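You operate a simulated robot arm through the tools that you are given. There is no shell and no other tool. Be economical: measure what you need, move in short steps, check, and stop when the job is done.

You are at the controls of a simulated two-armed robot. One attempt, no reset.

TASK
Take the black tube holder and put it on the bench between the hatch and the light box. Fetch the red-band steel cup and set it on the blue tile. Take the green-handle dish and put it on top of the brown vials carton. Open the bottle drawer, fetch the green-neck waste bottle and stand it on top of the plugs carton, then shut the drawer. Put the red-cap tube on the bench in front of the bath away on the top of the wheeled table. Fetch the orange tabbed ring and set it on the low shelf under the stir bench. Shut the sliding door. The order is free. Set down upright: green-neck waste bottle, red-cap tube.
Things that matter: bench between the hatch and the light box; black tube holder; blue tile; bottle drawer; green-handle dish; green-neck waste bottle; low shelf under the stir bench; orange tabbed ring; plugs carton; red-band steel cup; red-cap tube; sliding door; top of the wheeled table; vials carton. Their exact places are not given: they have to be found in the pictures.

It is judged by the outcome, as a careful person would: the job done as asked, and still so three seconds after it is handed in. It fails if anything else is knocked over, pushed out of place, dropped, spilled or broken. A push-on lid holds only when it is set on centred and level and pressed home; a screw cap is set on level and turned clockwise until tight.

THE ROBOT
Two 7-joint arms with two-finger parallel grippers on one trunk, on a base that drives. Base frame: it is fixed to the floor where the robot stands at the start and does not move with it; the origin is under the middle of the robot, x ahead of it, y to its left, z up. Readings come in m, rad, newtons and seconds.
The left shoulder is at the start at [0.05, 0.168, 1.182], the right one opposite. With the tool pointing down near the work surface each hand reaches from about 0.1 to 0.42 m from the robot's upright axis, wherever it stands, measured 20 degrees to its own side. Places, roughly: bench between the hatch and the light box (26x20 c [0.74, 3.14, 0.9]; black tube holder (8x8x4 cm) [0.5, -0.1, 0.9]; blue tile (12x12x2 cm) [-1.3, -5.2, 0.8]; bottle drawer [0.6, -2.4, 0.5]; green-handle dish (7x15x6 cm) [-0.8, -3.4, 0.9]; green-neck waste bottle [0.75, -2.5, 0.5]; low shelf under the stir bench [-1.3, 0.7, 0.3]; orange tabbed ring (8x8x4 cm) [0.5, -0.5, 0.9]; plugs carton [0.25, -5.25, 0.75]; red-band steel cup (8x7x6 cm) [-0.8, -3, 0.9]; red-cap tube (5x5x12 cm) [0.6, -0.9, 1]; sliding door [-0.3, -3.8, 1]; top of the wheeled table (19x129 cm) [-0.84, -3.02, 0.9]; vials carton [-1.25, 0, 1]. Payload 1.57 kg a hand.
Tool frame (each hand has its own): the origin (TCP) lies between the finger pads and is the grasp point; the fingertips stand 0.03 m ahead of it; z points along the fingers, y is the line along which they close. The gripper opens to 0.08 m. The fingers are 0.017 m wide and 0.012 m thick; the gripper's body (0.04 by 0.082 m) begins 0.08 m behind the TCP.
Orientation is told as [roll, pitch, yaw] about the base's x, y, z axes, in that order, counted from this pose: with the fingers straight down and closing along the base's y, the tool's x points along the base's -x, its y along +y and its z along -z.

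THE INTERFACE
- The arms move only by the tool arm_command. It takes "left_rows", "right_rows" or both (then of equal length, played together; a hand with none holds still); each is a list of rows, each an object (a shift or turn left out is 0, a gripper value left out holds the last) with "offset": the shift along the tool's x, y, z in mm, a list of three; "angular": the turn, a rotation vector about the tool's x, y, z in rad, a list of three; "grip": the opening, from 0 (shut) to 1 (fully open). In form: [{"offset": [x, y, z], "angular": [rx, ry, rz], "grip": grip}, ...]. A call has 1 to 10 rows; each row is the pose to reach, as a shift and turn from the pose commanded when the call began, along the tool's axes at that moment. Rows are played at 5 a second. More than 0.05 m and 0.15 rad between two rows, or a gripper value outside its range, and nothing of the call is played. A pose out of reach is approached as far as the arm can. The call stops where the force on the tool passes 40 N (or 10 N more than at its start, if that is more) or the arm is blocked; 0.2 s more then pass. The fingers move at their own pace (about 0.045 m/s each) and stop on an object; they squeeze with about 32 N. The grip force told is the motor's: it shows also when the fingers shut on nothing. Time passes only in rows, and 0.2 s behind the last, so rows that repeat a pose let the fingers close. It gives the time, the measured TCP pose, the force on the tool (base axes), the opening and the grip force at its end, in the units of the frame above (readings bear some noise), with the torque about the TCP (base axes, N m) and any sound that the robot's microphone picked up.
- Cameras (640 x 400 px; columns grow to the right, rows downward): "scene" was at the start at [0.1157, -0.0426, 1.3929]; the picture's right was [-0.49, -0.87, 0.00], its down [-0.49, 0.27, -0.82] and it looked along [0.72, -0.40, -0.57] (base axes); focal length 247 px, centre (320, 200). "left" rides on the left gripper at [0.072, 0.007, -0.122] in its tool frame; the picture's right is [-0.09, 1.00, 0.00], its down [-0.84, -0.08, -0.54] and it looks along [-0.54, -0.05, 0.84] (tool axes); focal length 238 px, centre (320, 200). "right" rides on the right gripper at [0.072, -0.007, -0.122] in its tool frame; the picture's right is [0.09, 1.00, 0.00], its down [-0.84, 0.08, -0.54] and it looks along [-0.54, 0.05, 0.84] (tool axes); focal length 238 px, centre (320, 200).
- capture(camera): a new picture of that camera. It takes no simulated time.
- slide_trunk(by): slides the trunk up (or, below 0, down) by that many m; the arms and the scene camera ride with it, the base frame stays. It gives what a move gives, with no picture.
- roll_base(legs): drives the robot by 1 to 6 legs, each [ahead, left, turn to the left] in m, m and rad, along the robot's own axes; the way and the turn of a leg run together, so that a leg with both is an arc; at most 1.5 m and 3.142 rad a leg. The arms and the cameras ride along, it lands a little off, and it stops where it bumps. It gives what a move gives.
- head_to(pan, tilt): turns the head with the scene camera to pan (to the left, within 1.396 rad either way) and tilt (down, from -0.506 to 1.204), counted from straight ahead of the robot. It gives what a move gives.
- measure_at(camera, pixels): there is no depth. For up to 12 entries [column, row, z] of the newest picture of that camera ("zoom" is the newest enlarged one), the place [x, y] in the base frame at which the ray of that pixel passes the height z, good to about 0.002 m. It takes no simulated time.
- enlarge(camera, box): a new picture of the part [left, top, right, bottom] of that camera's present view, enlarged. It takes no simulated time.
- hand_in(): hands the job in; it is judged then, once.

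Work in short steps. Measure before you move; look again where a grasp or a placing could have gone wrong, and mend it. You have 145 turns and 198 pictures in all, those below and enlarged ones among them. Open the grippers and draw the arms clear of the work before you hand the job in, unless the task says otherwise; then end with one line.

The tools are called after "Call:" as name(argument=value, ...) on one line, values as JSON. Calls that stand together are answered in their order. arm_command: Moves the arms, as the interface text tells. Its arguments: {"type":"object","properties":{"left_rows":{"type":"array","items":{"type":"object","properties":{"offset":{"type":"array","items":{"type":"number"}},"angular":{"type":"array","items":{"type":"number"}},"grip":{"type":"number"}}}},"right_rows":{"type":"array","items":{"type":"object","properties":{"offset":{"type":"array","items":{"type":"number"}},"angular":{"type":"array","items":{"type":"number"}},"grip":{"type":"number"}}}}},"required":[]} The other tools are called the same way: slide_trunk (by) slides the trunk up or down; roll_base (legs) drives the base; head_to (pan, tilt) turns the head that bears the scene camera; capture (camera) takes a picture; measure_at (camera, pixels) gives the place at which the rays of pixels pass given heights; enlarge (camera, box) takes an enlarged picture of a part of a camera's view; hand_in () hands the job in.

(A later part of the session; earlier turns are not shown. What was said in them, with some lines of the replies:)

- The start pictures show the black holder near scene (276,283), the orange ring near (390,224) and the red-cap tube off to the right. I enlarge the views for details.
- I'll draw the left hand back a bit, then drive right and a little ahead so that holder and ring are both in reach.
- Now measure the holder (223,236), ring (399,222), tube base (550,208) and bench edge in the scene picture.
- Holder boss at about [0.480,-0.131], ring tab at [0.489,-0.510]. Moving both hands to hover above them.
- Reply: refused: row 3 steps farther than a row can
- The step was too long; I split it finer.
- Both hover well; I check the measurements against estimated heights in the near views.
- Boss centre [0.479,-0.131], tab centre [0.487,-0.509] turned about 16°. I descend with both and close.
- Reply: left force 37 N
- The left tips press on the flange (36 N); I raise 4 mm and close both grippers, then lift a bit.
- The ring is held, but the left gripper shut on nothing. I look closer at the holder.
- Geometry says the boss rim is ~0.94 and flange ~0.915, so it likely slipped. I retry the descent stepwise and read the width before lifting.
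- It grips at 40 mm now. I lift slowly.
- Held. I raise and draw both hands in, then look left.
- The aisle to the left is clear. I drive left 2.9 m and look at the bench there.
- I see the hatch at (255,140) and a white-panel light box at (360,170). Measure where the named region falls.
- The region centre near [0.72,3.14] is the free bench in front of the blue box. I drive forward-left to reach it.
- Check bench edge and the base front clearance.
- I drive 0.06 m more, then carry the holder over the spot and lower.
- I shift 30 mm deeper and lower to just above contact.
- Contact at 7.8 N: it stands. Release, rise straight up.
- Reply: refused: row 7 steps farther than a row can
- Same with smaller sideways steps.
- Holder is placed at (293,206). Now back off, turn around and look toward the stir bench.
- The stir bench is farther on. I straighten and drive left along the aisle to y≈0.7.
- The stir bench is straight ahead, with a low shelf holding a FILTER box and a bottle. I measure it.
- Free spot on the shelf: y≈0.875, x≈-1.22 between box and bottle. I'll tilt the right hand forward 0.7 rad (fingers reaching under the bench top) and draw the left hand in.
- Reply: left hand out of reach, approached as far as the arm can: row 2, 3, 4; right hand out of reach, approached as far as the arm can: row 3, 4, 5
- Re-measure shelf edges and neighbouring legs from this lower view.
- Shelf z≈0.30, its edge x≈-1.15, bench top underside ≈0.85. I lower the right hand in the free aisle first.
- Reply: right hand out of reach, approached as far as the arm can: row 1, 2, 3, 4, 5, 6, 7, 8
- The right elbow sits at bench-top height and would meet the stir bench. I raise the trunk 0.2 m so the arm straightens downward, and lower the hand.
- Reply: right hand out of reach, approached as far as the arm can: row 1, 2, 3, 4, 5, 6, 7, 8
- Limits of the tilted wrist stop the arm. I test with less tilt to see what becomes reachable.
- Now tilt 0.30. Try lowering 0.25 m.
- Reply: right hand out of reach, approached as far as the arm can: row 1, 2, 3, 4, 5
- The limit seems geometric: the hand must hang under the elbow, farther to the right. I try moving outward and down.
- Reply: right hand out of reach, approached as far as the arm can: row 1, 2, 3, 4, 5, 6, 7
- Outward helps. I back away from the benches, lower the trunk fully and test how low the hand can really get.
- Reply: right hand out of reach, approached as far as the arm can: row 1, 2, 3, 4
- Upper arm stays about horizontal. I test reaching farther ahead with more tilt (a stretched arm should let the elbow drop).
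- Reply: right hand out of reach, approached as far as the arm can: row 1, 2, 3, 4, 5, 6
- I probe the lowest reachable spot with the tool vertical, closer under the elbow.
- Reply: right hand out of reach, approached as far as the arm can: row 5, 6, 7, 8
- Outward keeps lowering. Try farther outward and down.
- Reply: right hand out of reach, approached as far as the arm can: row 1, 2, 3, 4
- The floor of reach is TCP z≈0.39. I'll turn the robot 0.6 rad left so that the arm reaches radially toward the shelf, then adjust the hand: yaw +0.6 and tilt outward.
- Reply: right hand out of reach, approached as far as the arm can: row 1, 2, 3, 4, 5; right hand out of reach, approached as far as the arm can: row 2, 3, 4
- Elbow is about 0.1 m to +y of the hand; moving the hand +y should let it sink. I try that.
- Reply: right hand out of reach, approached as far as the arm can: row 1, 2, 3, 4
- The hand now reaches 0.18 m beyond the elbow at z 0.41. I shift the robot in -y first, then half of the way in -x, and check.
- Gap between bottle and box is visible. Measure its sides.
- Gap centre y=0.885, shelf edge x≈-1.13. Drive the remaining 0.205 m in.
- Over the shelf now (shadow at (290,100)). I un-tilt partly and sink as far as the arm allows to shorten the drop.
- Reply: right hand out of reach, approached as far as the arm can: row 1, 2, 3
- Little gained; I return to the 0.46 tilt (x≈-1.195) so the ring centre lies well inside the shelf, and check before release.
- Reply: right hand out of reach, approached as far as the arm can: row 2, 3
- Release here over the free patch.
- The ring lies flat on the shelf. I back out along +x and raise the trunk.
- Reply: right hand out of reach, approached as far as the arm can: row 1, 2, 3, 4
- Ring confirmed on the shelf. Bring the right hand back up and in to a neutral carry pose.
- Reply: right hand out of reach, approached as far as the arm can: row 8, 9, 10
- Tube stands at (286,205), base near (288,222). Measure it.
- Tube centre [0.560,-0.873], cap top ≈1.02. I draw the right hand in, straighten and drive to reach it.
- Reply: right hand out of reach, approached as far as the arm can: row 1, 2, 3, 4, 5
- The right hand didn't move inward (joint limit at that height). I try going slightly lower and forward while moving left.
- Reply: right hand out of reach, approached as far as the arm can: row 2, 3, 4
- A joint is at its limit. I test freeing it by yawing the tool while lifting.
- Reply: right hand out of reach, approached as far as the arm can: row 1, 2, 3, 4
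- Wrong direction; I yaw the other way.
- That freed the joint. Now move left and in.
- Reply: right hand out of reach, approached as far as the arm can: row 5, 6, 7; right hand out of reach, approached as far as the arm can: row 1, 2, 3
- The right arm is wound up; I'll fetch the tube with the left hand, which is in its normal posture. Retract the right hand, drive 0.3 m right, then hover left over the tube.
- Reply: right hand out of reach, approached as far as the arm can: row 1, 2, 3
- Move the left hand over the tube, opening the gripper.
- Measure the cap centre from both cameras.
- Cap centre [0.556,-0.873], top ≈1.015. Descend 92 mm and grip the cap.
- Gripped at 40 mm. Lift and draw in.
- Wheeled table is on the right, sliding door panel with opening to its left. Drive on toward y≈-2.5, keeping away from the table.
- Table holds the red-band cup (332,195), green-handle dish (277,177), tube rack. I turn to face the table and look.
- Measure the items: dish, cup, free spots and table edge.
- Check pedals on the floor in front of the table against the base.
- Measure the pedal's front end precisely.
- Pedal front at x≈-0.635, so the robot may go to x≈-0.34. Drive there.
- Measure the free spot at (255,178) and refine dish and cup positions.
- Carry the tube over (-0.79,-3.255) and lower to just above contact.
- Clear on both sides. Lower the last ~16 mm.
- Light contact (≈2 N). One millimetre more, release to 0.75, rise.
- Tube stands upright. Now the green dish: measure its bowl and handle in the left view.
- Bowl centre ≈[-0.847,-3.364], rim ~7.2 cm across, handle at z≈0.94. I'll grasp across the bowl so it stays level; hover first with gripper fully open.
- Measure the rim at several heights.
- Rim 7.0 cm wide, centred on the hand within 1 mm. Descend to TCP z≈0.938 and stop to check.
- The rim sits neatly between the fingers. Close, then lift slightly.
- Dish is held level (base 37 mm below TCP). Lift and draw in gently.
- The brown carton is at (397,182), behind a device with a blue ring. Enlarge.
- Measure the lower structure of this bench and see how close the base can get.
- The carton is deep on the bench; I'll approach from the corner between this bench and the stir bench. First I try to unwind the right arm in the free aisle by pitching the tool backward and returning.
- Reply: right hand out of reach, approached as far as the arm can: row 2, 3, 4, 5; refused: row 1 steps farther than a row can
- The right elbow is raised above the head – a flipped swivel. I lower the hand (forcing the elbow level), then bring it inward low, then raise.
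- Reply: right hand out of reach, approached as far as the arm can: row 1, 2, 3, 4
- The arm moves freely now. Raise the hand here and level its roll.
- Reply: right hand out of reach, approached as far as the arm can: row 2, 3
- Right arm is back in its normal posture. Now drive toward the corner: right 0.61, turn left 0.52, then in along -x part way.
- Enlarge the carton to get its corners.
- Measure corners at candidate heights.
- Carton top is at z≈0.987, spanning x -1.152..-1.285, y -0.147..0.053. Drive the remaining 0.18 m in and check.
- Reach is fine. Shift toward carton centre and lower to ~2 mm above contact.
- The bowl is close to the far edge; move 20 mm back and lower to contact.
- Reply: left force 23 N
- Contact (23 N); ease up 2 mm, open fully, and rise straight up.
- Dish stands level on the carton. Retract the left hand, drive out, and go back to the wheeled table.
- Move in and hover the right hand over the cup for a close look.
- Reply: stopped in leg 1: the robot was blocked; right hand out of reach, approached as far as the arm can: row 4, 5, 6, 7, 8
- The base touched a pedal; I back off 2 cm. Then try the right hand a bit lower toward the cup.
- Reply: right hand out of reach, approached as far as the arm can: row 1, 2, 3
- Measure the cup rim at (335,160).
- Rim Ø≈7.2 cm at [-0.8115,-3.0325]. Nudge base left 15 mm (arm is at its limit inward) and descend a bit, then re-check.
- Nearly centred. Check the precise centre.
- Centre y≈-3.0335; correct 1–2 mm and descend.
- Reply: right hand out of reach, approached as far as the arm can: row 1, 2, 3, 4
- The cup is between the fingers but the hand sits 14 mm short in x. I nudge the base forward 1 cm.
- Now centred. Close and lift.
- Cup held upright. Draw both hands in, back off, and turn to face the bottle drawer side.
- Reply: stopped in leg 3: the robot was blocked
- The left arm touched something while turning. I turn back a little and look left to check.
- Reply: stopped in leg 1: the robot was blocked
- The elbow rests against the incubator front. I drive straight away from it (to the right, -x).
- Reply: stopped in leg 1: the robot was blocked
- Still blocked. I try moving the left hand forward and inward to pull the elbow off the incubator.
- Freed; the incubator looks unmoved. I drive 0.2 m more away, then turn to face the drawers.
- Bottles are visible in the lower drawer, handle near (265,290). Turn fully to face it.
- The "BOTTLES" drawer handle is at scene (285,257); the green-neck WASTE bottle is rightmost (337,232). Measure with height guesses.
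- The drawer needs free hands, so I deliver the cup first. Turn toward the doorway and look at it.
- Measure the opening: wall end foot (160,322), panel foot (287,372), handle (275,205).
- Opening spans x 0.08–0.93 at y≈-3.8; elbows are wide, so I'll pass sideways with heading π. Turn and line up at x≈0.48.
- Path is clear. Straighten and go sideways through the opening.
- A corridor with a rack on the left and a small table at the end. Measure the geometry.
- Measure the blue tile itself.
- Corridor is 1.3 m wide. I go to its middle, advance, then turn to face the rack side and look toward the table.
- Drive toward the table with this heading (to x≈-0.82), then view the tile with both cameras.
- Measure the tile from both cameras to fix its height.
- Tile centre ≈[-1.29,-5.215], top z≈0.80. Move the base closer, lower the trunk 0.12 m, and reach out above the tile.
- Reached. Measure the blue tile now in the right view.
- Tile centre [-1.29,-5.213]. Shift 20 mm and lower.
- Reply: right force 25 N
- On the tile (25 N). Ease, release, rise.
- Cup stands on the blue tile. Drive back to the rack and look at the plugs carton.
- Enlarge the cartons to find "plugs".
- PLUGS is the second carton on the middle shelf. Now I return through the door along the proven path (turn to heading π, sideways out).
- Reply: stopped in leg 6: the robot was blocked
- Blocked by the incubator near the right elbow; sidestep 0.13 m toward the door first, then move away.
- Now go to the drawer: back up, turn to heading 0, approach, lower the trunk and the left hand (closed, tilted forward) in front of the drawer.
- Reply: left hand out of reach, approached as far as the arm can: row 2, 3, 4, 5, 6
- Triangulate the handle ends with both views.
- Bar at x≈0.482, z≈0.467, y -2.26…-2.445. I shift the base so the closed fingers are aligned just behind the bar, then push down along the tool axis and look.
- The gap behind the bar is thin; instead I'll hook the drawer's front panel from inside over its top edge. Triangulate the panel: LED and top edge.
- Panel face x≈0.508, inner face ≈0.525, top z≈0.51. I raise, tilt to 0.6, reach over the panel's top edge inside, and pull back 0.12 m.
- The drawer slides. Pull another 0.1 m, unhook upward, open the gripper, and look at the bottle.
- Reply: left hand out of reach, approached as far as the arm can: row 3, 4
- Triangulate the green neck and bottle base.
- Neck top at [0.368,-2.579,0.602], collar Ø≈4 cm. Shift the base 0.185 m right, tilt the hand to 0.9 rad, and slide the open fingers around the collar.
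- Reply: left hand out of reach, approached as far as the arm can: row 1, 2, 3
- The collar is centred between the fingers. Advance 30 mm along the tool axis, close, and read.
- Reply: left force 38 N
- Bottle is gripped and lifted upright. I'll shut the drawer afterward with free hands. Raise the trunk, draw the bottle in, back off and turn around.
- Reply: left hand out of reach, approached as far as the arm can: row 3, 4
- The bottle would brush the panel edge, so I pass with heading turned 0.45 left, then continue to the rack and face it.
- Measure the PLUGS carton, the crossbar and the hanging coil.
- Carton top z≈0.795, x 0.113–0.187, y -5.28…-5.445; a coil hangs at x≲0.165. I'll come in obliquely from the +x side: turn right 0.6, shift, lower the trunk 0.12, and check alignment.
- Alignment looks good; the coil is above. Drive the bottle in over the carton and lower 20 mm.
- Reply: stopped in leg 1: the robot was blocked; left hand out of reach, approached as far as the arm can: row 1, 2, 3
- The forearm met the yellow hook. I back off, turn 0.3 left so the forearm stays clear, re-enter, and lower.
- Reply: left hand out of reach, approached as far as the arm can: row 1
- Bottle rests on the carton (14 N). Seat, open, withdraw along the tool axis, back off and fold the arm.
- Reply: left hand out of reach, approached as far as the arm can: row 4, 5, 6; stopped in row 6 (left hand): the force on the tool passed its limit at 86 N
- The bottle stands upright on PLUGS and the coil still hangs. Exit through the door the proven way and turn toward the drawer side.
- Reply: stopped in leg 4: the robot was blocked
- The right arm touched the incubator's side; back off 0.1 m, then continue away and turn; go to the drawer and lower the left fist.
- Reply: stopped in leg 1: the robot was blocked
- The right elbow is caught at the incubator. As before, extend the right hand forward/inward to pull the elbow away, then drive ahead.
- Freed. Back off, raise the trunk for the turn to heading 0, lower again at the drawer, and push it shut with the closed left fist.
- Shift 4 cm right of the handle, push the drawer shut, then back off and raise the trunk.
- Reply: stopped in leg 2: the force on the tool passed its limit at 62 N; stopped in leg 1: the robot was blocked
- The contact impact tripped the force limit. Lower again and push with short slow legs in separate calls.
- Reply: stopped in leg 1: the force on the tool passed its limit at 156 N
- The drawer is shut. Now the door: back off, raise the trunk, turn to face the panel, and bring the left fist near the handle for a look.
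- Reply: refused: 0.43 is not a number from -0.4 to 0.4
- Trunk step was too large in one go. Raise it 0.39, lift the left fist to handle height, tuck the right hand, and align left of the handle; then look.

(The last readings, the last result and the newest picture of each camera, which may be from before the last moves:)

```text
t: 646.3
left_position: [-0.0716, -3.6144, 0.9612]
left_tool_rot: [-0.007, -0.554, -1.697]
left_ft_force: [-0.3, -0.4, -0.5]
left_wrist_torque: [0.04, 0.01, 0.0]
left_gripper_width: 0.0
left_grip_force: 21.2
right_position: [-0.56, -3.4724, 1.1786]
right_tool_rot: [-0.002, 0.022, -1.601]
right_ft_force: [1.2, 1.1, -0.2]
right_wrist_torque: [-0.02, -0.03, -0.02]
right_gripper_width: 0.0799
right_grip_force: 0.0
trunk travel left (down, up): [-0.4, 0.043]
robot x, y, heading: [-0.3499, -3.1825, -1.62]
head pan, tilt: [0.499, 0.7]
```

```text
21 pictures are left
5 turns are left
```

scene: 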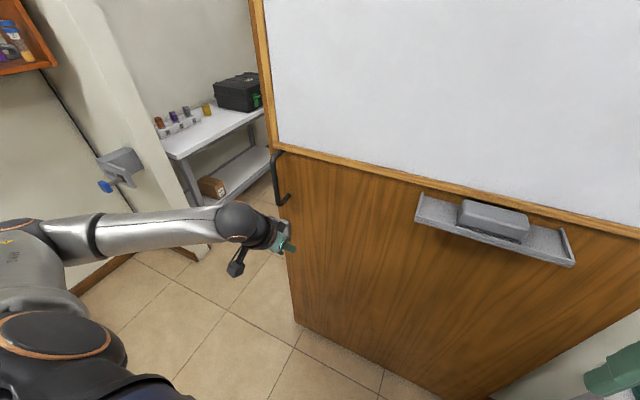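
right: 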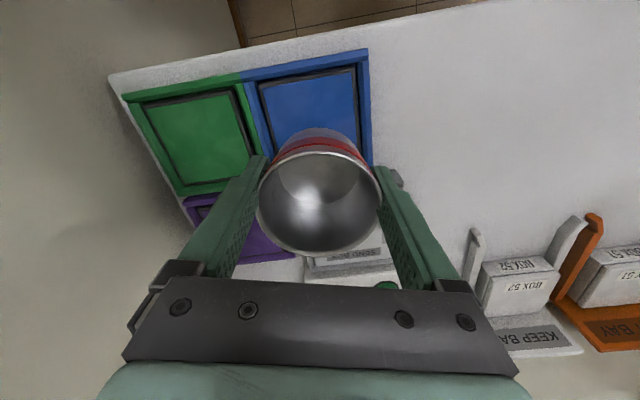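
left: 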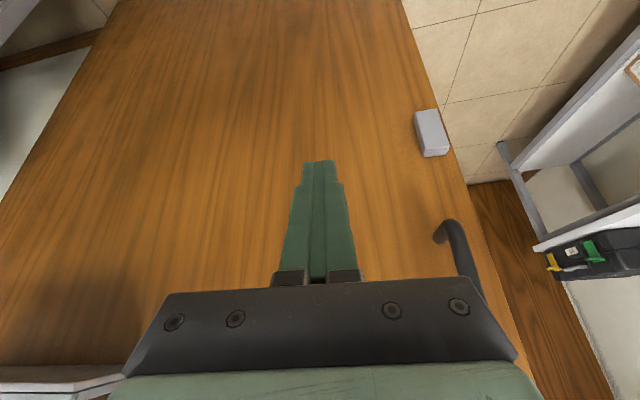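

Handle is just to the +x side of the fist. Raise 3 cm, advance 0.13 m beside it, and push in short slow steps toward +x.

Call:
slide_trunk(by=0.03)

Call:
roll_base(legs=[[0.13, 0, 0]])

Call:
roll_base(legs=[[-0.002, 0.04, 0]])

Call:
roll_base(legs=[[-0.002, 0.04, 0]])

Call:
roll_base(legs=[[-0.002, 0.04, 0]])

Call:
capture(camera="left")

Call:
roll_base(legs=[[-0.0025, 0.05, 0]])

Call:
roll_base(legs=[[-0.0025, 0.05, 0]])

Call:
roll_base(legs=[[-0.0025, 0.05, 0]])

Call:
roll_base(legs=[[-0.0025, 0.05, 0]])

Call:
roll_base(legs=[[-0.0025, 0.05, 0]])

Call:
roll_base(legs=[[-0.0025, 0.05, 0]])

Call:
roll_base(legs=[[-0.0025, 0.05, 0]])

Call:
capture(camera="left")

Call:
capture(camera="scene")

```text
t: 647.0
left_position: [-0.0729, -3.6159, 0.9904]
left_tool_rot: [-0.007, -0.554, -1.696]
left_ft_force: [-0.2, -1.1, 0.4]
left_wrist_torque: [0.0, 0.0, -0.01]
left_gripper_width: 0.0
left_grip_force: 20.8
right_position: [-0.5588, -3.4723, 1.2104]
right_tool_rot: [-0.001, 0.022, -1.6]
right_ft_force: [-0.3, 1.1, 0.0]
right_wrist_torque: [0.01, 0.02, -0.01]
right_gripper_width: 0.08
right_grip_force: 0.1
trunk travel left (down, up): [-0.43, 0.013]
robot x, y, heading: [-0.3498, -3.1901, -1.617]
head pan, tilt: [0.499, 0.7]
```

```text
t: 648.3
left_position: [-0.0774, -3.7463, 0.9916]
left_tool_rot: [-0.009, -0.553, -1.694]
left_ft_force: [-0.6, -0.5, -0.6]
left_wrist_torque: [0.01, -0.01, 0.01]
left_gripper_width: 0.0
left_grip_force: 21.2
right_position: [-0.5649, -3.6035, 1.2093]
right_tool_rot: [-0.002, 0.023, -1.595]
right_ft_force: [0.5, -0.2, -0.9]
right_wrist_torque: [0.01, 0.01, -0.04]
right_gripper_width: 0.08
right_grip_force: 0.0
trunk travel left (down, up): [-0.43, 0.013]
robot x, y, heading: [-0.3534, -3.3148, -1.614]
head pan, tilt: [0.499, 0.7]
```

```text
t: 649.3
left_position: [-0.0374, -3.7461, 0.9911]
left_tool_rot: [-0.007, -0.555, -1.692]
left_ft_force: [1.0, 0.0, 0.6]
left_wrist_torque: [-0.02, 0.01, 0.0]
left_gripper_width: 0.0
left_grip_force: 21.3
right_position: [-0.524, -3.6043, 1.2101]
right_tool_rot: [-0.001, 0.023, -1.598]
right_ft_force: [0.1, -0.3, 0.3]
right_wrist_torque: [0.01, -0.01, 0.02]
right_gripper_width: 0.0802
right_grip_force: 0.1
trunk travel left (down, up): [-0.43, 0.013]
robot x, y, heading: [-0.313, -3.3158, -1.615]
head pan, tilt: [0.499, 0.7]
```

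```text
t: 650.4
left_position: [0.0015, -3.7463, 0.99]
left_tool_rot: [-0.007, -0.555, -1.695]
left_ft_force: [0.1, -0.6, -1.2]
left_wrist_torque: [-0.03, -0.02, 0.0]
left_gripper_width: 0.0
left_grip_force: 21.4
right_position: [-0.4854, -3.6029, 1.2096]
right_tool_rot: [-0.002, 0.024, -1.599]
right_ft_force: [0.3, 0.7, 0.2]
right_wrist_torque: [-0.02, 0.01, 0.0]
right_gripper_width: 0.08
right_grip_force: 0.0
trunk travel left (down, up): [-0.43, 0.013]
robot x, y, heading: [-0.2759, -3.3154, -1.616]
head pan, tilt: [0.499, 0.7]
```

```text
t: 651.4
left_position: [0.0242, -3.7447, 0.9905]
left_tool_rot: [-0.024, -0.555, -1.707]
left_ft_force: [-6.3, 1.3, -1.2]
left_wrist_torque: [-0.16, -0.57, 0.05]
left_gripper_width: 0.0002
left_grip_force: 20.9
right_position: [-0.4545, -3.6022, 1.2104]
right_tool_rot: [-0.001, 0.021, -1.601]
right_ft_force: [0.6, 0.3, 0.0]
right_wrist_torque: [-0.02, 0.02, 0.03]
right_gripper_width: 0.08
right_grip_force: 0.0
trunk travel left (down, up): [-0.43, 0.013]
robot x, y, heading: [-0.2436, -3.3189, -1.621]
head pan, tilt: [0.499, 0.7]
stopped in leg 1: the robot was blocked; the commanded pose is now the measured one
```

```text
20 pictures are left
```

left: 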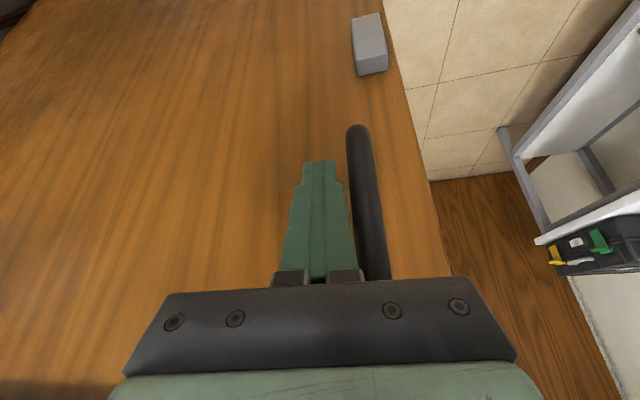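

```text
t: 652.3
left_position: [0.0292, -3.7399, 0.9906]
left_tool_rot: [-0.041, -0.554, -1.72]
left_ft_force: [-4.6, 2.8, 0.4]
left_wrist_torque: [-0.43, -0.01, 0.05]
left_gripper_width: 0.0001
left_grip_force: 21.2
right_position: [-0.4413, -3.6016, 1.2097]
right_tool_rot: [-0.001, 0.021, -1.604]
right_ft_force: [-0.6, -0.1, 0.6]
right_wrist_torque: [-0.01, 0.0, -0.01]
right_gripper_width: 0.08
right_grip_force: 0.2
trunk travel left (down, up): [-0.43, 0.013]
robot x, y, heading: [-0.2269, -3.3169, -1.616]
head pan, tilt: [0.499, 0.7]
stopped in leg 1: the robot was blocked; the commanded pose is now the measured one
```

```text
t: 653.4
left_position: [0.082, -3.7399, 0.9891]
left_tool_rot: [-0.034, -0.553, -1.716]
left_ft_force: [0.8, 0.0, 0.7]
left_wrist_torque: [0.0, 0.01, -0.01]
left_gripper_width: 0.0
left_grip_force: 21.4
right_position: [-0.3902, -3.6027, 1.2102]
right_tool_rot: [0.0, 0.021, -1.6]
right_ft_force: [-0.4, 0.5, -0.5]
right_wrist_torque: [0.03, 0.01, -0.03]
right_gripper_width: 0.0798
right_grip_force: 0.1
trunk travel left (down, up): [-0.43, 0.013]
robot x, y, heading: [-0.1787, -3.3183, -1.617]
head pan, tilt: [0.499, 0.7]
```

```text
t: 654.5
left_position: [0.1314, -3.741, 0.9902]
left_tool_rot: [-0.034, -0.551, -1.719]
left_ft_force: [0.5, -0.4, 0.5]
left_wrist_torque: [0.0, 0.03, -0.01]
left_gripper_width: 0.0002
left_grip_force: 21.8
right_position: [-0.3415, -3.6023, 1.2111]
right_tool_rot: [0.001, 0.022, -1.603]
right_ft_force: [0.1, 0.5, 0.9]
right_wrist_torque: [-0.02, -0.02, 0.0]
right_gripper_width: 0.0802
right_grip_force: 0.1
trunk travel left (down, up): [-0.43, 0.013]
robot x, y, heading: [-0.1279, -3.3141, -1.617]
head pan, tilt: [0.499, 0.7]
```

```text
t: 655.6
left_position: [0.1823, -3.7409, 0.9893]
left_tool_rot: [-0.035, -0.551, -1.718]
left_ft_force: [0.5, 0.4, 0.0]
left_wrist_torque: [-0.01, 0.03, 0.02]
left_gripper_width: 0.0
left_grip_force: 21.4
right_position: [-0.2926, -3.602, 1.211]
right_tool_rot: [-0.001, 0.022, -1.602]
right_ft_force: [0.1, 0.3, -0.2]
right_wrist_torque: [-0.03, -0.03, 0.02]
right_gripper_width: 0.0797
right_grip_force: 0.1
trunk travel left (down, up): [-0.43, 0.013]
robot x, y, heading: [-0.0787, -3.3166, -1.615]
head pan, tilt: [0.499, 0.7]
```

```text
t: 656.8
left_position: [0.2329, -3.7415, 0.9898]
left_tool_rot: [-0.028, -0.552, -1.717]
left_ft_force: [-0.2, -0.1, 0.1]
left_wrist_torque: [-0.02, -0.02, 0.02]
left_gripper_width: 0.0
left_grip_force: 21.2
right_position: [-0.2415, -3.6029, 1.2086]
right_tool_rot: [-0.001, 0.024, -1.604]
right_ft_force: [0.1, 0.1, 0.5]
right_wrist_torque: [0.01, 0.02, 0.05]
right_gripper_width: 0.0801
right_grip_force: 0.0
trunk travel left (down, up): [-0.43, 0.013]
robot x, y, heading: [-0.026, -3.3168, -1.619]
head pan, tilt: [0.499, 0.7]
```

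```text
t: 657.9
left_position: [0.2853, -3.7421, 0.9889]
left_tool_rot: [-0.029, -0.551, -1.716]
left_ft_force: [0.2, -0.1, -0.6]
left_wrist_torque: [0.03, -0.03, -0.01]
left_gripper_width: 0.0
left_grip_force: 21.4
right_position: [-0.1906, -3.601, 1.2097]
right_tool_rot: [0.0, 0.022, -1.603]
right_ft_force: [-0.2, 0.1, 0.1]
right_wrist_torque: [-0.01, 0.02, -0.01]
right_gripper_width: 0.0797
right_grip_force: 0.0
trunk travel left (down, up): [-0.43, 0.013]
robot x, y, heading: [0.0215, -3.3144, -1.621]
head pan, tilt: [0.499, 0.7]
```

```text
t: 659.0
left_position: [0.3341, -3.7424, 0.9895]
left_tool_rot: [-0.025, -0.55, -1.714]
left_ft_force: [-0.2, -0.9, -0.6]
left_wrist_torque: [0.0, -0.01, 0.03]
left_gripper_width: 0.0
left_grip_force: 21.2
right_position: [-0.1414, -3.6028, 1.2093]
right_tool_rot: [0.0, 0.022, -1.605]
right_ft_force: [-0.5, 0.1, 0.2]
right_wrist_torque: [0.05, -0.01, -0.02]
right_gripper_width: 0.0801
right_grip_force: 0.1
trunk travel left (down, up): [-0.43, 0.013]
robot x, y, heading: [0.0727, -3.3172, -1.618]
head pan, tilt: [0.499, 0.7]
```

```text
19 pictures are left
```

left: 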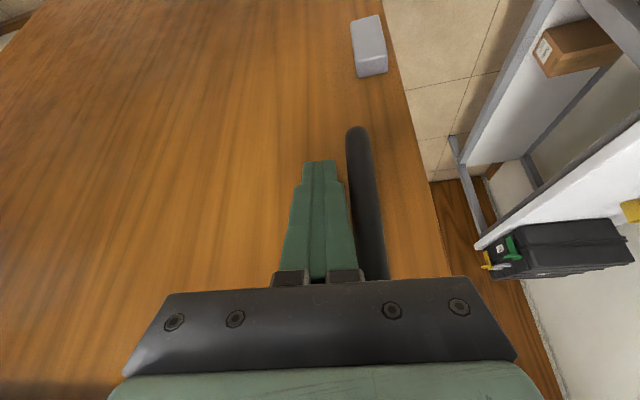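

```text
18 pictures are left
4 turns are left
```

scene: 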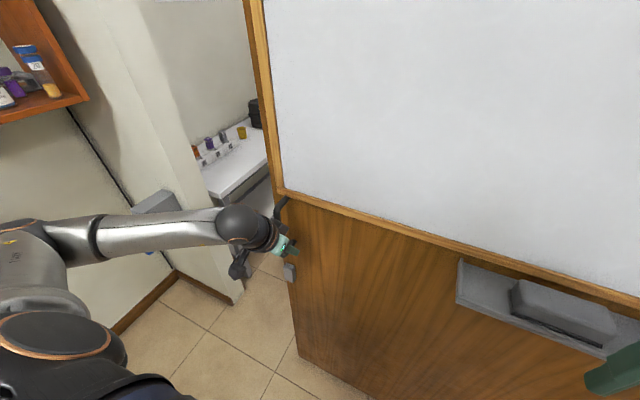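

The door slides well. I lower the trunk 5 cm, swing the heading left in small arcs while keeping the fist on the handle, and keep pushing in short steps.

Call:
slide_trunk(by=-0.05)

Call:
roll_base(legs=[[0.03, 0.001, 0.105]])

Call:
roll_base(legs=[[0.034, -0.002, 0.105]])

Call:
roll_base(legs=[[0.037, -0.006, 0.104]])

Call:
roll_base(legs=[[0.039, -0.011, 0.104]])

Call:
roll_base(legs=[[0.018, 0.0466, 0]])

Call:
roll_base(legs=[[0.018, 0.0466, 0]])

Call:
roll_base(legs=[[0.018, 0.0466, 0]])

Call:
roll_base(legs=[[0.018, 0.0466, 0]])

Call:
roll_base(legs=[[0.018, 0.0466, 0]])

Call:
roll_base(legs=[[0.018, 0.0466, 0]])

Call:
roll_base(legs=[[0.018, 0.0466, 0]])

Call:
capture(camera="scene")

Call:
capture(camera="left")

```text
t: 659.9
left_position: [0.3344, -3.7416, 0.9395]
left_tool_rot: [-0.027, -0.553, -1.717]
left_ft_force: [-0.3, 0.4, 0.2]
left_wrist_torque: [-0.02, -0.01, -0.02]
left_gripper_width: 0.0002
left_grip_force: 21.2
right_position: [-0.1415, -3.6025, 1.1606]
right_tool_rot: [0.0, 0.023, -1.606]
right_ft_force: [0.3, 0.2, 0.0]
right_wrist_torque: [-0.04, -0.02, -0.02]
right_gripper_width: 0.08
right_grip_force: 0.0
trunk travel left (down, up): [-0.38, 0.063]
robot x, y, heading: [0.0705, -3.3166, -1.621]
head pan, tilt: [0.499, 0.7]
```

```text
t: 660.9
left_position: [0.3814, -3.7435, 0.9395]
left_tool_rot: [-0.021, -0.553, -1.609]
left_ft_force: [0.5, -0.1, 0.6]
left_wrist_torque: [-0.01, 0.0, 0.01]
left_gripper_width: 0.0001
left_grip_force: 21.6
right_position: [-0.1084, -3.6535, 1.1593]
right_tool_rot: [-0.001, 0.023, -1.499]
right_ft_force: [0.2, 0.1, 0.2]
right_wrist_torque: [0.0, 0.02, -0.03]
right_gripper_width: 0.08
right_grip_force: 0.0
trunk travel left (down, up): [-0.38, 0.063]
robot x, y, heading: [0.0771, -3.3472, -1.513]
head pan, tilt: [0.499, 0.7]
```

```text
t: 661.8
left_position: [0.423, -3.7413, 0.9405]
left_tool_rot: [-0.022, -0.553, -1.501]
left_ft_force: [0.1, -0.3, 0.4]
left_wrist_torque: [0.03, 0.01, 0.01]
left_gripper_width: 0.0
left_grip_force: 21.2
right_position: [-0.0739, -3.7036, 1.1589]
right_tool_rot: [-0.001, 0.022, -1.392]
right_ft_force: [-1.3, -0.2, 0.6]
right_wrist_torque: [0.03, 0.04, 0.02]
right_gripper_width: 0.0798
right_grip_force: 0.1
trunk travel left (down, up): [-0.38, 0.063]
robot x, y, heading: [0.0723, -3.3803, -1.403]
head pan, tilt: [0.499, 0.7]
```

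```text
t: 662.8
left_position: [0.4476, -3.7377, 0.9385]
left_tool_rot: [-0.035, -0.542, -1.419]
left_ft_force: [-1.2, 0.0, -0.3]
left_wrist_torque: [0.02, 0.0, 0.01]
left_gripper_width: 0.0
left_grip_force: 21.1
right_position: [-0.046, -3.7413, 1.1605]
right_tool_rot: [-0.003, 0.035, -1.306]
right_ft_force: [-0.9, 3.7, 0.3]
right_wrist_torque: [-0.48, -0.12, -0.08]
right_gripper_width: 0.0797
right_grip_force: 0.1
trunk travel left (down, up): [-0.38, 0.063]
robot x, y, heading: [0.0791, -3.41, -1.319]
head pan, tilt: [0.499, 0.7]
stopped in leg 1: the force on the tool passed its limit at 60 N (the readings are from after the stop); the commanded pose is now the measured one
```

```text
t: 663.6
left_position: [0.4532, -3.735, 0.9377]
left_tool_rot: [-0.037, -0.543, -1.401]
left_ft_force: [-0.7, -0.2, -0.3]
left_wrist_torque: [0.02, 0.01, 0.02]
left_gripper_width: 0.0
left_grip_force: 21.2
right_position: [-0.0399, -3.7403, 1.16]
right_tool_rot: [-0.011, 0.046, -1.281]
right_ft_force: [-0.3, 19.1, 7.4]
right_wrist_torque: [-2.53, -0.14, -0.09]
right_gripper_width: 0.0798
right_grip_force: 0.1
trunk travel left (down, up): [-0.38, 0.063]
robot x, y, heading: [0.0755, -3.4151, -1.302]
head pan, tilt: [0.499, 0.7]
stopped in leg 1: the force on the tool passed its limit at 57 N (the readings are from after the stop); the commanded pose is now the measured one
```

```text
t: 664.5
left_position: [0.4695, -3.7371, 0.9389]
left_tool_rot: [-0.037, -0.543, -1.403]
left_ft_force: [-0.5, -0.6, -0.1]
left_wrist_torque: [0.0, -0.03, 0.0]
left_gripper_width: 0.0
left_grip_force: 21.3
right_position: [-0.0256, -3.7372, 1.1591]
right_tool_rot: [-0.013, 0.055, -1.285]
right_ft_force: [-6.2, 15.2, 5.4]
right_wrist_torque: [-1.98, -0.65, -0.26]
right_gripper_width: 0.0799
right_grip_force: 0.1
trunk travel left (down, up): [-0.38, 0.063]
robot x, y, heading: [0.0925, -3.4202, -1.309]
head pan, tilt: [0.499, 0.7]
stopped in leg 1: the force on the tool passed its limit at 46 N (the readings are from after the stop); the commanded pose is now the measured one
```

```text
t: 665.6
left_position: [0.5121, -3.7381, 0.9367]
left_tool_rot: [-0.035, -0.535, -1.405]
left_ft_force: [-0.2, 0.1, -0.5]
left_wrist_torque: [0.01, 0.0, 0.03]
left_gripper_width: 0.0003
left_grip_force: 21.2
right_position: [0.0165, -3.7379, 1.1585]
right_tool_rot: [-0.017, 0.065, -1.28]
right_ft_force: [-7.3, 18.3, 7.1]
right_wrist_torque: [-2.51, -0.77, -0.36]
right_gripper_width: 0.0801
right_grip_force: 0.1
trunk travel left (down, up): [-0.38, 0.063]
robot x, y, heading: [0.1405, -3.4229, -1.304]
head pan, tilt: [0.499, 0.7]
stopped in leg 1: the robot was blocked; the commanded pose is now the measured one
```

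```text
t: 666.4
left_position: [0.5231, -3.7385, 0.9348]
left_tool_rot: [-0.04, -0.527, -1.405]
left_ft_force: [-0.1, -1.2, -1.5]
left_wrist_torque: [-0.02, 0.0, 0.01]
left_gripper_width: 0.0
left_grip_force: 21.5
right_position: [0.0296, -3.7367, 1.1578]
right_tool_rot: [-0.02, 0.071, -1.282]
right_ft_force: [-7.1, 15.1, 5.8]
right_wrist_torque: [-1.97, -0.72, -0.32]
right_gripper_width: 0.0798
right_grip_force: 0.0
trunk travel left (down, up): [-0.38, 0.063]
robot x, y, heading: [0.152, -3.4216, -1.304]
head pan, tilt: [0.499, 0.7]
stopped in leg 1: the robot was blocked; the commanded pose is now the measured one
```

```text
t: 667.5
left_position: [0.5658, -3.7392, 0.9337]
left_tool_rot: [-0.039, -0.521, -1.406]
left_ft_force: [-0.2, 0.8, -1.6]
left_wrist_torque: [0.0, 0.03, 0.02]
left_gripper_width: 0.0002
left_grip_force: 21.5
right_position: [0.0706, -3.7354, 1.156]
right_tool_rot: [-0.022, 0.083, -1.279]
right_ft_force: [-5.9, 18.8, 7.5]
right_wrist_torque: [-2.39, -0.7, -0.3]
right_gripper_width: 0.0797
right_grip_force: 0.0
trunk travel left (down, up): [-0.38, 0.063]
robot x, y, heading: [0.1912, -3.4283, -1.31]
head pan, tilt: [0.499, 0.7]
stopped in leg 1: the robot was blocked; the commanded pose is now the measured one
```

```text
t: 668.6
left_position: [0.6081, -3.7411, 0.9315]
left_tool_rot: [-0.037, -0.514, -1.405]
left_ft_force: [-0.2, 0.4, -0.7]
left_wrist_torque: [-0.02, -0.02, 0.0]
left_gripper_width: 0.0002
left_grip_force: 21.1
right_position: [0.112, -3.7354, 1.1558]
right_tool_rot: [-0.025, 0.093, -1.273]
right_ft_force: [-5.9, 20.5, 10.2]
right_wrist_torque: [-2.62, -0.75, -0.22]
right_gripper_width: 0.0797
right_grip_force: 0.0
trunk travel left (down, up): [-0.38, 0.063]
robot x, y, heading: [0.2376, -3.4315, -1.308]
head pan, tilt: [0.499, 0.7]
stopped in leg 1: the robot was blocked; the commanded pose is now the measured one
```

```text
t: 669.7
left_position: [0.6454, -3.7405, 0.9314]
left_tool_rot: [-0.033, -0.508, -1.404]
left_ft_force: [0.4, 12.6, 7.2]
left_wrist_torque: [-1.11, -0.05, 0.24]
left_gripper_width: 0.0003
left_grip_force: 21.0
right_position: [0.1495, -3.7352, 1.155]
right_tool_rot: [-0.023, 0.095, -1.271]
right_ft_force: [-7.5, 15.4, 8.7]
right_wrist_torque: [-2.07, -1.11, -0.44]
right_gripper_width: 0.08
right_grip_force: 0.2
trunk travel left (down, up): [-0.38, 0.063]
robot x, y, heading: [0.2703, -3.428, -1.309]
head pan, tilt: [0.499, 0.7]
stopped in leg 1: the robot was blocked; the commanded pose is now the measured one
```

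```text
t: 670.7
left_position: [0.6687, -3.7418, 0.9289]
left_tool_rot: [-0.039, -0.499, -1.409]
left_ft_force: [-2.9, 7.1, 4.4]
left_wrist_torque: [-0.66, -0.26, 0.14]
left_gripper_width: 0.0001
left_grip_force: 20.7
right_position: [0.1741, -3.7345, 1.1558]
right_tool_rot: [-0.027, 0.102, -1.274]
right_ft_force: [-4.8, 19.3, 8.8]
right_wrist_torque: [-2.41, -0.82, -0.28]
right_gripper_width: 0.0797
right_grip_force: 0.0
trunk travel left (down, up): [-0.38, 0.063]
robot x, y, heading: [0.2969, -3.4376, -1.312]
head pan, tilt: [0.499, 0.7]
stopped in leg 1: the robot was blocked; the commanded pose is now the measured one
```

```text
17 pictures are left
```

scene: 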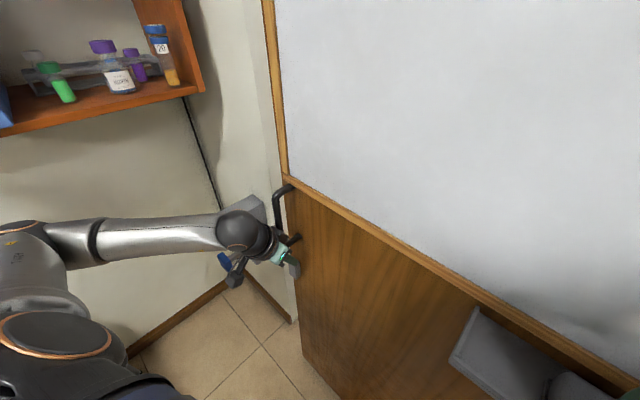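

```text
16 pictures are left
3 turns are left
```

left: 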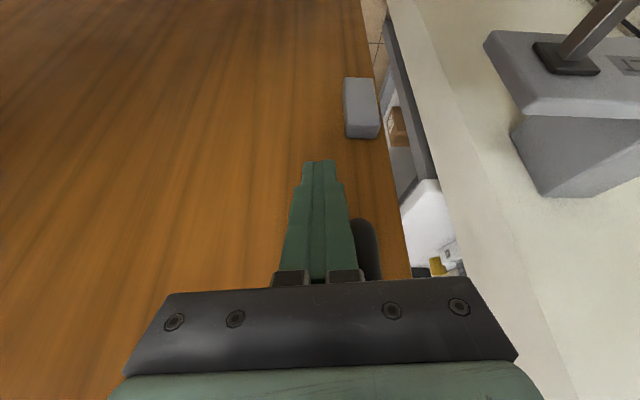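

Right hand rubs on the panel; pull it back, then continue pushing the door in short steps until it closes.

Call:
arm_command(right_rows=[{"offset": [40, 0, 0]}, {"offset": [80, 0, 0]}, {"offset": [120, -10, 0]}])

Call:
roll_base(legs=[[0.0125, 0.0485, 0]])

Call:
roll_base(legs=[[0.0125, 0.0485, 0]])

Call:
roll_base(legs=[[0.0125, 0.0485, 0]])

Call:
roll_base(legs=[[0.0125, 0.0485, 0]])

Call:
roll_base(legs=[[0.0125, 0.0485, 0]])

Call:
roll_base(legs=[[0.0125, 0.0485, 0]])

Call:
roll_base(legs=[[0.0125, 0.0485, 0]])

Call:
capture(camera="left")

Call:
capture(camera="scene")

```text
t: 671.5
left_position: [0.6679, -3.7423, 0.9269]
left_tool_rot: [-0.039, -0.496, -1.409]
left_ft_force: [-7.4, 25.8, 2.8]
left_wrist_torque: [-2.26, -0.77, 0.51]
left_gripper_width: 0.0
left_grip_force: 21.0
right_position: [0.1345, -3.6346, 1.1803]
right_tool_rot: [-0.026, 0.104, -1.274]
right_ft_force: [-0.3, 0.2, 0.4]
right_wrist_torque: [-0.03, 0.02, -0.03]
right_gripper_width: 0.0802
right_grip_force: 0.0
right hand out of reach, approached as far as the arm can: row 3
trunk travel left (down, up): [-0.38, 0.063]
robot x, y, heading: [0.2978, -3.4302, -1.311]
head pan, tilt: [0.499, 0.7]
```

```text
t: 672.6
left_position: [0.7224, -3.7466, 0.9264]
left_tool_rot: [-0.038, -0.498, -1.408]
left_ft_force: [0.3, -0.4, -0.2]
left_wrist_torque: [-0.04, 0.04, -0.01]
left_gripper_width: 0.0
left_grip_force: 21.3
right_position: [0.1862, -3.6361, 1.18]
right_tool_rot: [-0.024, 0.108, -1.275]
right_ft_force: [0.1, -1.1, 0.2]
right_wrist_torque: [-0.02, -0.03, -0.01]
right_gripper_width: 0.0801
right_grip_force: 0.1
trunk travel left (down, up): [-0.38, 0.063]
robot x, y, heading: [0.3498, -3.4383, -1.311]
head pan, tilt: [0.499, 0.7]
```

```text
t: 673.7
left_position: [0.7719, -3.7452, 0.926]
left_tool_rot: [-0.037, -0.498, -1.408]
left_ft_force: [0.7, -0.3, 0.5]
left_wrist_torque: [-0.01, 0.02, -0.01]
left_gripper_width: 0.0001
left_grip_force: 21.1
right_position: [0.2367, -3.6373, 1.1789]
right_tool_rot: [-0.025, 0.108, -1.275]
right_ft_force: [0.9, 0.1, -0.1]
right_wrist_torque: [0.04, 0.0, 0.04]
right_gripper_width: 0.0799
right_grip_force: 0.1
trunk travel left (down, up): [-0.38, 0.063]
robot x, y, heading: [0.3989, -3.4336, -1.31]
head pan, tilt: [0.499, 0.7]
```

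```text
t: 674.8
left_position: [0.8223, -3.7457, 0.927]
left_tool_rot: [-0.037, -0.496, -1.405]
left_ft_force: [1.0, -0.2, 0.0]
left_wrist_torque: [0.01, 0.03, 0.0]
left_gripper_width: 0.0
left_grip_force: 21.2
right_position: [0.2846, -3.6347, 1.1785]
right_tool_rot: [-0.026, 0.107, -1.273]
right_ft_force: [0.9, -0.5, 0.3]
right_wrist_torque: [-0.03, 0.02, 0.03]
right_gripper_width: 0.0802
right_grip_force: 0.0
trunk travel left (down, up): [-0.38, 0.063]
robot x, y, heading: [0.4503, -3.4339, -1.31]
head pan, tilt: [0.499, 0.7]
```

```text
t: 675.9
left_position: [0.8718, -3.7409, 0.928]
left_tool_rot: [-0.03, -0.497, -1.405]
left_ft_force: [-11.3, 24.8, 0.6]
left_wrist_torque: [-2.2, -1.02, 0.39]
left_gripper_width: 0.0
left_grip_force: 21.3
right_position: [0.3333, -3.6322, 1.1793]
right_tool_rot: [-0.024, 0.106, -1.272]
right_ft_force: [-0.5, -0.6, -0.1]
right_wrist_torque: [0.02, -0.01, 0.02]
right_gripper_width: 0.0802
right_grip_force: 0.0
trunk travel left (down, up): [-0.38, 0.063]
robot x, y, heading: [0.4993, -3.4345, -1.307]
head pan, tilt: [0.499, 0.7]
```

```text
t: 677.0
left_position: [0.9231, -3.7431, 0.9262]
left_tool_rot: [-0.033, -0.494, -1.403]
left_ft_force: [0.4, 1.0, 0.8]
left_wrist_torque: [-0.01, -0.01, 0.0]
left_gripper_width: 0.0
left_grip_force: 21.0
right_position: [0.3847, -3.6343, 1.1795]
right_tool_rot: [-0.026, 0.11, -1.272]
right_ft_force: [0.3, -0.2, -0.4]
right_wrist_torque: [0.04, 0.02, -0.01]
right_gripper_width: 0.0799
right_grip_force: 0.0
trunk travel left (down, up): [-0.38, 0.063]
robot x, y, heading: [0.5497, -3.4292, -1.313]
head pan, tilt: [0.499, 0.7]
```

```text
t: 678.1
left_position: [0.971, -3.7418, 0.927]
left_tool_rot: [-0.032, -0.492, -1.402]
left_ft_force: [-0.1, -0.5, -0.3]
left_wrist_torque: [0.03, 0.03, -0.02]
left_gripper_width: 0.0
left_grip_force: 21.4
right_position: [0.4343, -3.6348, 1.1788]
right_tool_rot: [-0.025, 0.108, -1.272]
right_ft_force: [0.7, 0.8, 0.8]
right_wrist_torque: [-0.02, 0.03, 0.01]
right_gripper_width: 0.0803
right_grip_force: 0.1
trunk travel left (down, up): [-0.38, 0.063]
robot x, y, heading: [0.5983, -3.4304, -1.314]
head pan, tilt: [0.499, 0.7]
```

```text
t: 679.2
left_position: [1.0214, -3.7411, 0.9267]
left_tool_rot: [-0.035, -0.494, -1.402]
left_ft_force: [-0.6, 0.3, 0.5]
left_wrist_torque: [-0.01, 0.02, 0.03]
left_gripper_width: 0.0
left_grip_force: 21.5
right_position: [0.4837, -3.6335, 1.1782]
right_tool_rot: [-0.026, 0.109, -1.271]
right_ft_force: [-0.2, -0.3, 0.4]
right_wrist_torque: [-0.02, 0.0, 0.0]
right_gripper_width: 0.0798
right_grip_force: 0.0
trunk travel left (down, up): [-0.38, 0.063]
robot x, y, heading: [0.6472, -3.4301, -1.302]
head pan, tilt: [0.499, 0.7]
```

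```text
15 pictures are left
```

left: 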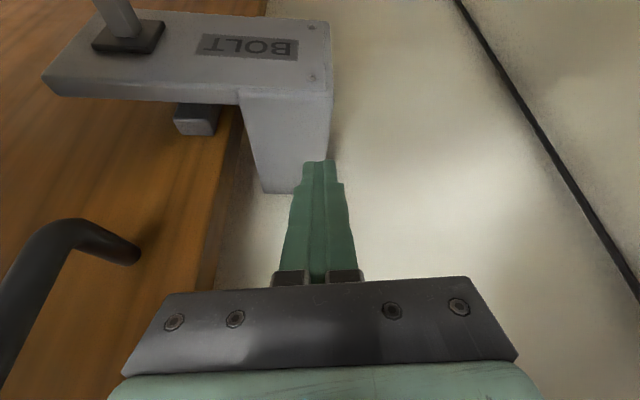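

```text
14 pictures are left
2 turns are left
```

scene: 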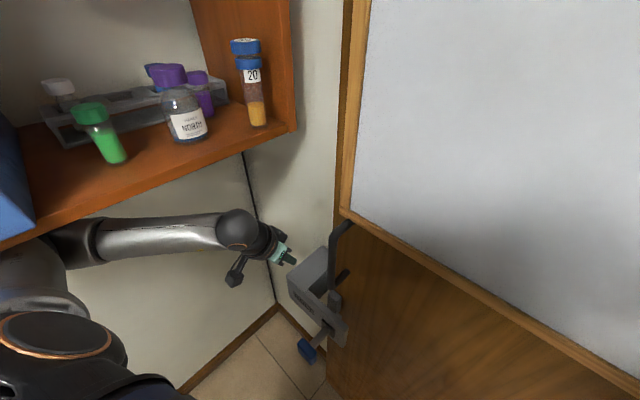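

The latch block now sits under the BOLT bracket and the panel edge meets the wall: the door is shut. I withdraw the left hand away from the handle, then drive clear.

Call:
arm_command(left_rows=[{"offset": [35, 0, -19]}, {"offset": [70, 0, -38], "angular": [0, 0.12, 0]}, {"offset": [104, 0, -56], "angular": [0, 0.24, 0]}, {"offset": [112, 0, -92], "angular": [0, 0.36, 0]}, {"offset": [112, 0, -92], "angular": [0, 0.36, 0], "grip": 0.8}])

Call:
roll_base(legs=[[-0.02, 0, 0], [-0.093, -0.337, 0], [-0.25, -0.05, 0]])

Call:
head_to(pan=0.7, tilt=0.5)

Call:
capture(camera="scene")

```text
t: 680.1
left_position: [0.9423, -3.6462, 0.919]
left_tool_rot: [-0.223, -0.225, -1.446]
left_ft_force: [0.2, 0.4, -0.1]
left_wrist_torque: [-0.01, 0.01, -0.01]
left_gripper_width: 0.0
left_grip_force: 21.6
left hand out of reach, approached as far as the arm can: row 3, 4
right_position: [0.483, -3.6382, 1.1777]
right_tool_rot: [-0.028, 0.112, -1.274]
right_ft_force: [0.5, 0.2, -0.1]
right_wrist_torque: [0.01, 0.02, -0.03]
right_gripper_width: 0.08
right_grip_force: 0.0
trunk travel left (down, up): [-0.38, 0.063]
robot x, y, heading: [0.6463, -3.4355, -1.31]
head pan, tilt: [0.499, 0.7]
stopped in row 4 (left hand): the arm was blocked; the commanded pose is now the measured one
```

```text
t: 685.5
left_position: [0.4764, -3.3987, 0.9237]
left_tool_rot: [-0.195, -0.233, -1.441]
left_ft_force: [0.3, 0.3, -0.2]
left_wrist_torque: [0.01, -0.01, 0.02]
left_gripper_width: 0.0
left_grip_force: 21.3
right_position: [0.0075, -3.3892, 1.1783]
right_tool_rot: [-0.025, 0.108, -1.273]
right_ft_force: [-0.5, -0.8, 0.9]
right_wrist_torque: [-0.02, 0.01, 0.0]
right_gripper_width: 0.08
right_grip_force: 0.2
trunk travel left (down, up): [-0.38, 0.063]
robot x, y, heading: [0.1739, -3.1871, -1.31]
head pan, tilt: [0.499, 0.7]
```

```text
t: 686.2
left_position: [0.477, -3.4001, 0.9242]
left_tool_rot: [-0.195, -0.234, -1.44]
left_ft_force: [0.1, 0.1, -0.7]
left_wrist_torque: [0.01, -0.02, 0.05]
left_gripper_width: 0.0001
left_grip_force: 21.4
right_position: [0.0089, -3.3893, 1.1796]
right_tool_rot: [-0.027, 0.11, -1.271]
right_ft_force: [-0.4, 0.5, -0.2]
right_wrist_torque: [-0.01, 0.01, 0.01]
right_gripper_width: 0.0802
right_grip_force: 0.0
trunk travel left (down, up): [-0.38, 0.063]
robot x, y, heading: [0.172, -3.1869, -1.311]
head pan, tilt: [0.7, 0.499]
```

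```text
13 pictures are left
1 turns are left
```

scene: 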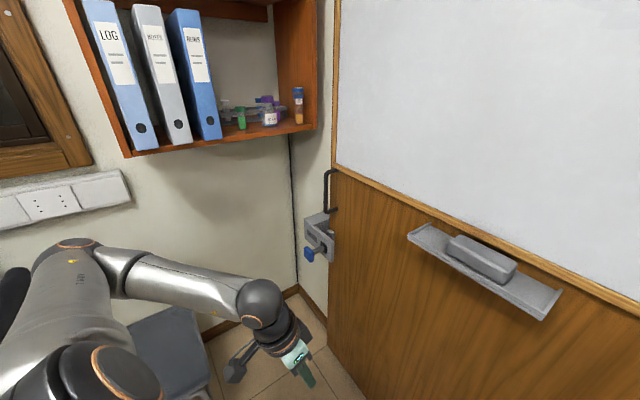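

The last picture shows the panel edge against the wall beside the bolt bracket, so the door looks shut, and both arms are clear of the work. I open the left gripper and hand in.

Call:
arm_command(left_rows=[{"grip": 0.8}, {"grip": 0.8}, {"grip": 0.8}])

Call:
hand_in()

```text
t: 687.0
left_position: [0.4777, -3.3996, 0.9236]
left_tool_rot: [-0.195, -0.231, -1.441]
left_ft_force: [0.3, 0.7, -0.5]
left_wrist_torque: [0.02, -0.02, 0.0]
left_gripper_width: 0.064
left_grip_force: 0.7
right_position: [0.0088, -3.3891, 1.1793]
right_tool_rot: [-0.027, 0.109, -1.271]
right_ft_force: [0.2, 0.7, 0.5]
right_wrist_torque: [0.0, 0.03, 0.0]
right_gripper_width: 0.0801
right_grip_force: 0.1
trunk travel left (down, up): [-0.38, 0.063]
robot x, y, heading: [0.1705, -3.1855, -1.308]
head pan, tilt: [0.7, 0.499]
```

```text
The job is handed in.
```

I handed the job in with all seven tasks done as far as the pictures show; the orange ring was dropped about 7 cm onto the low shelf because the arm could not reach lower, and the robot bumped the incubator, the wheeled table's pedals and the rack's yellow hook along the way without visibly moving anything.
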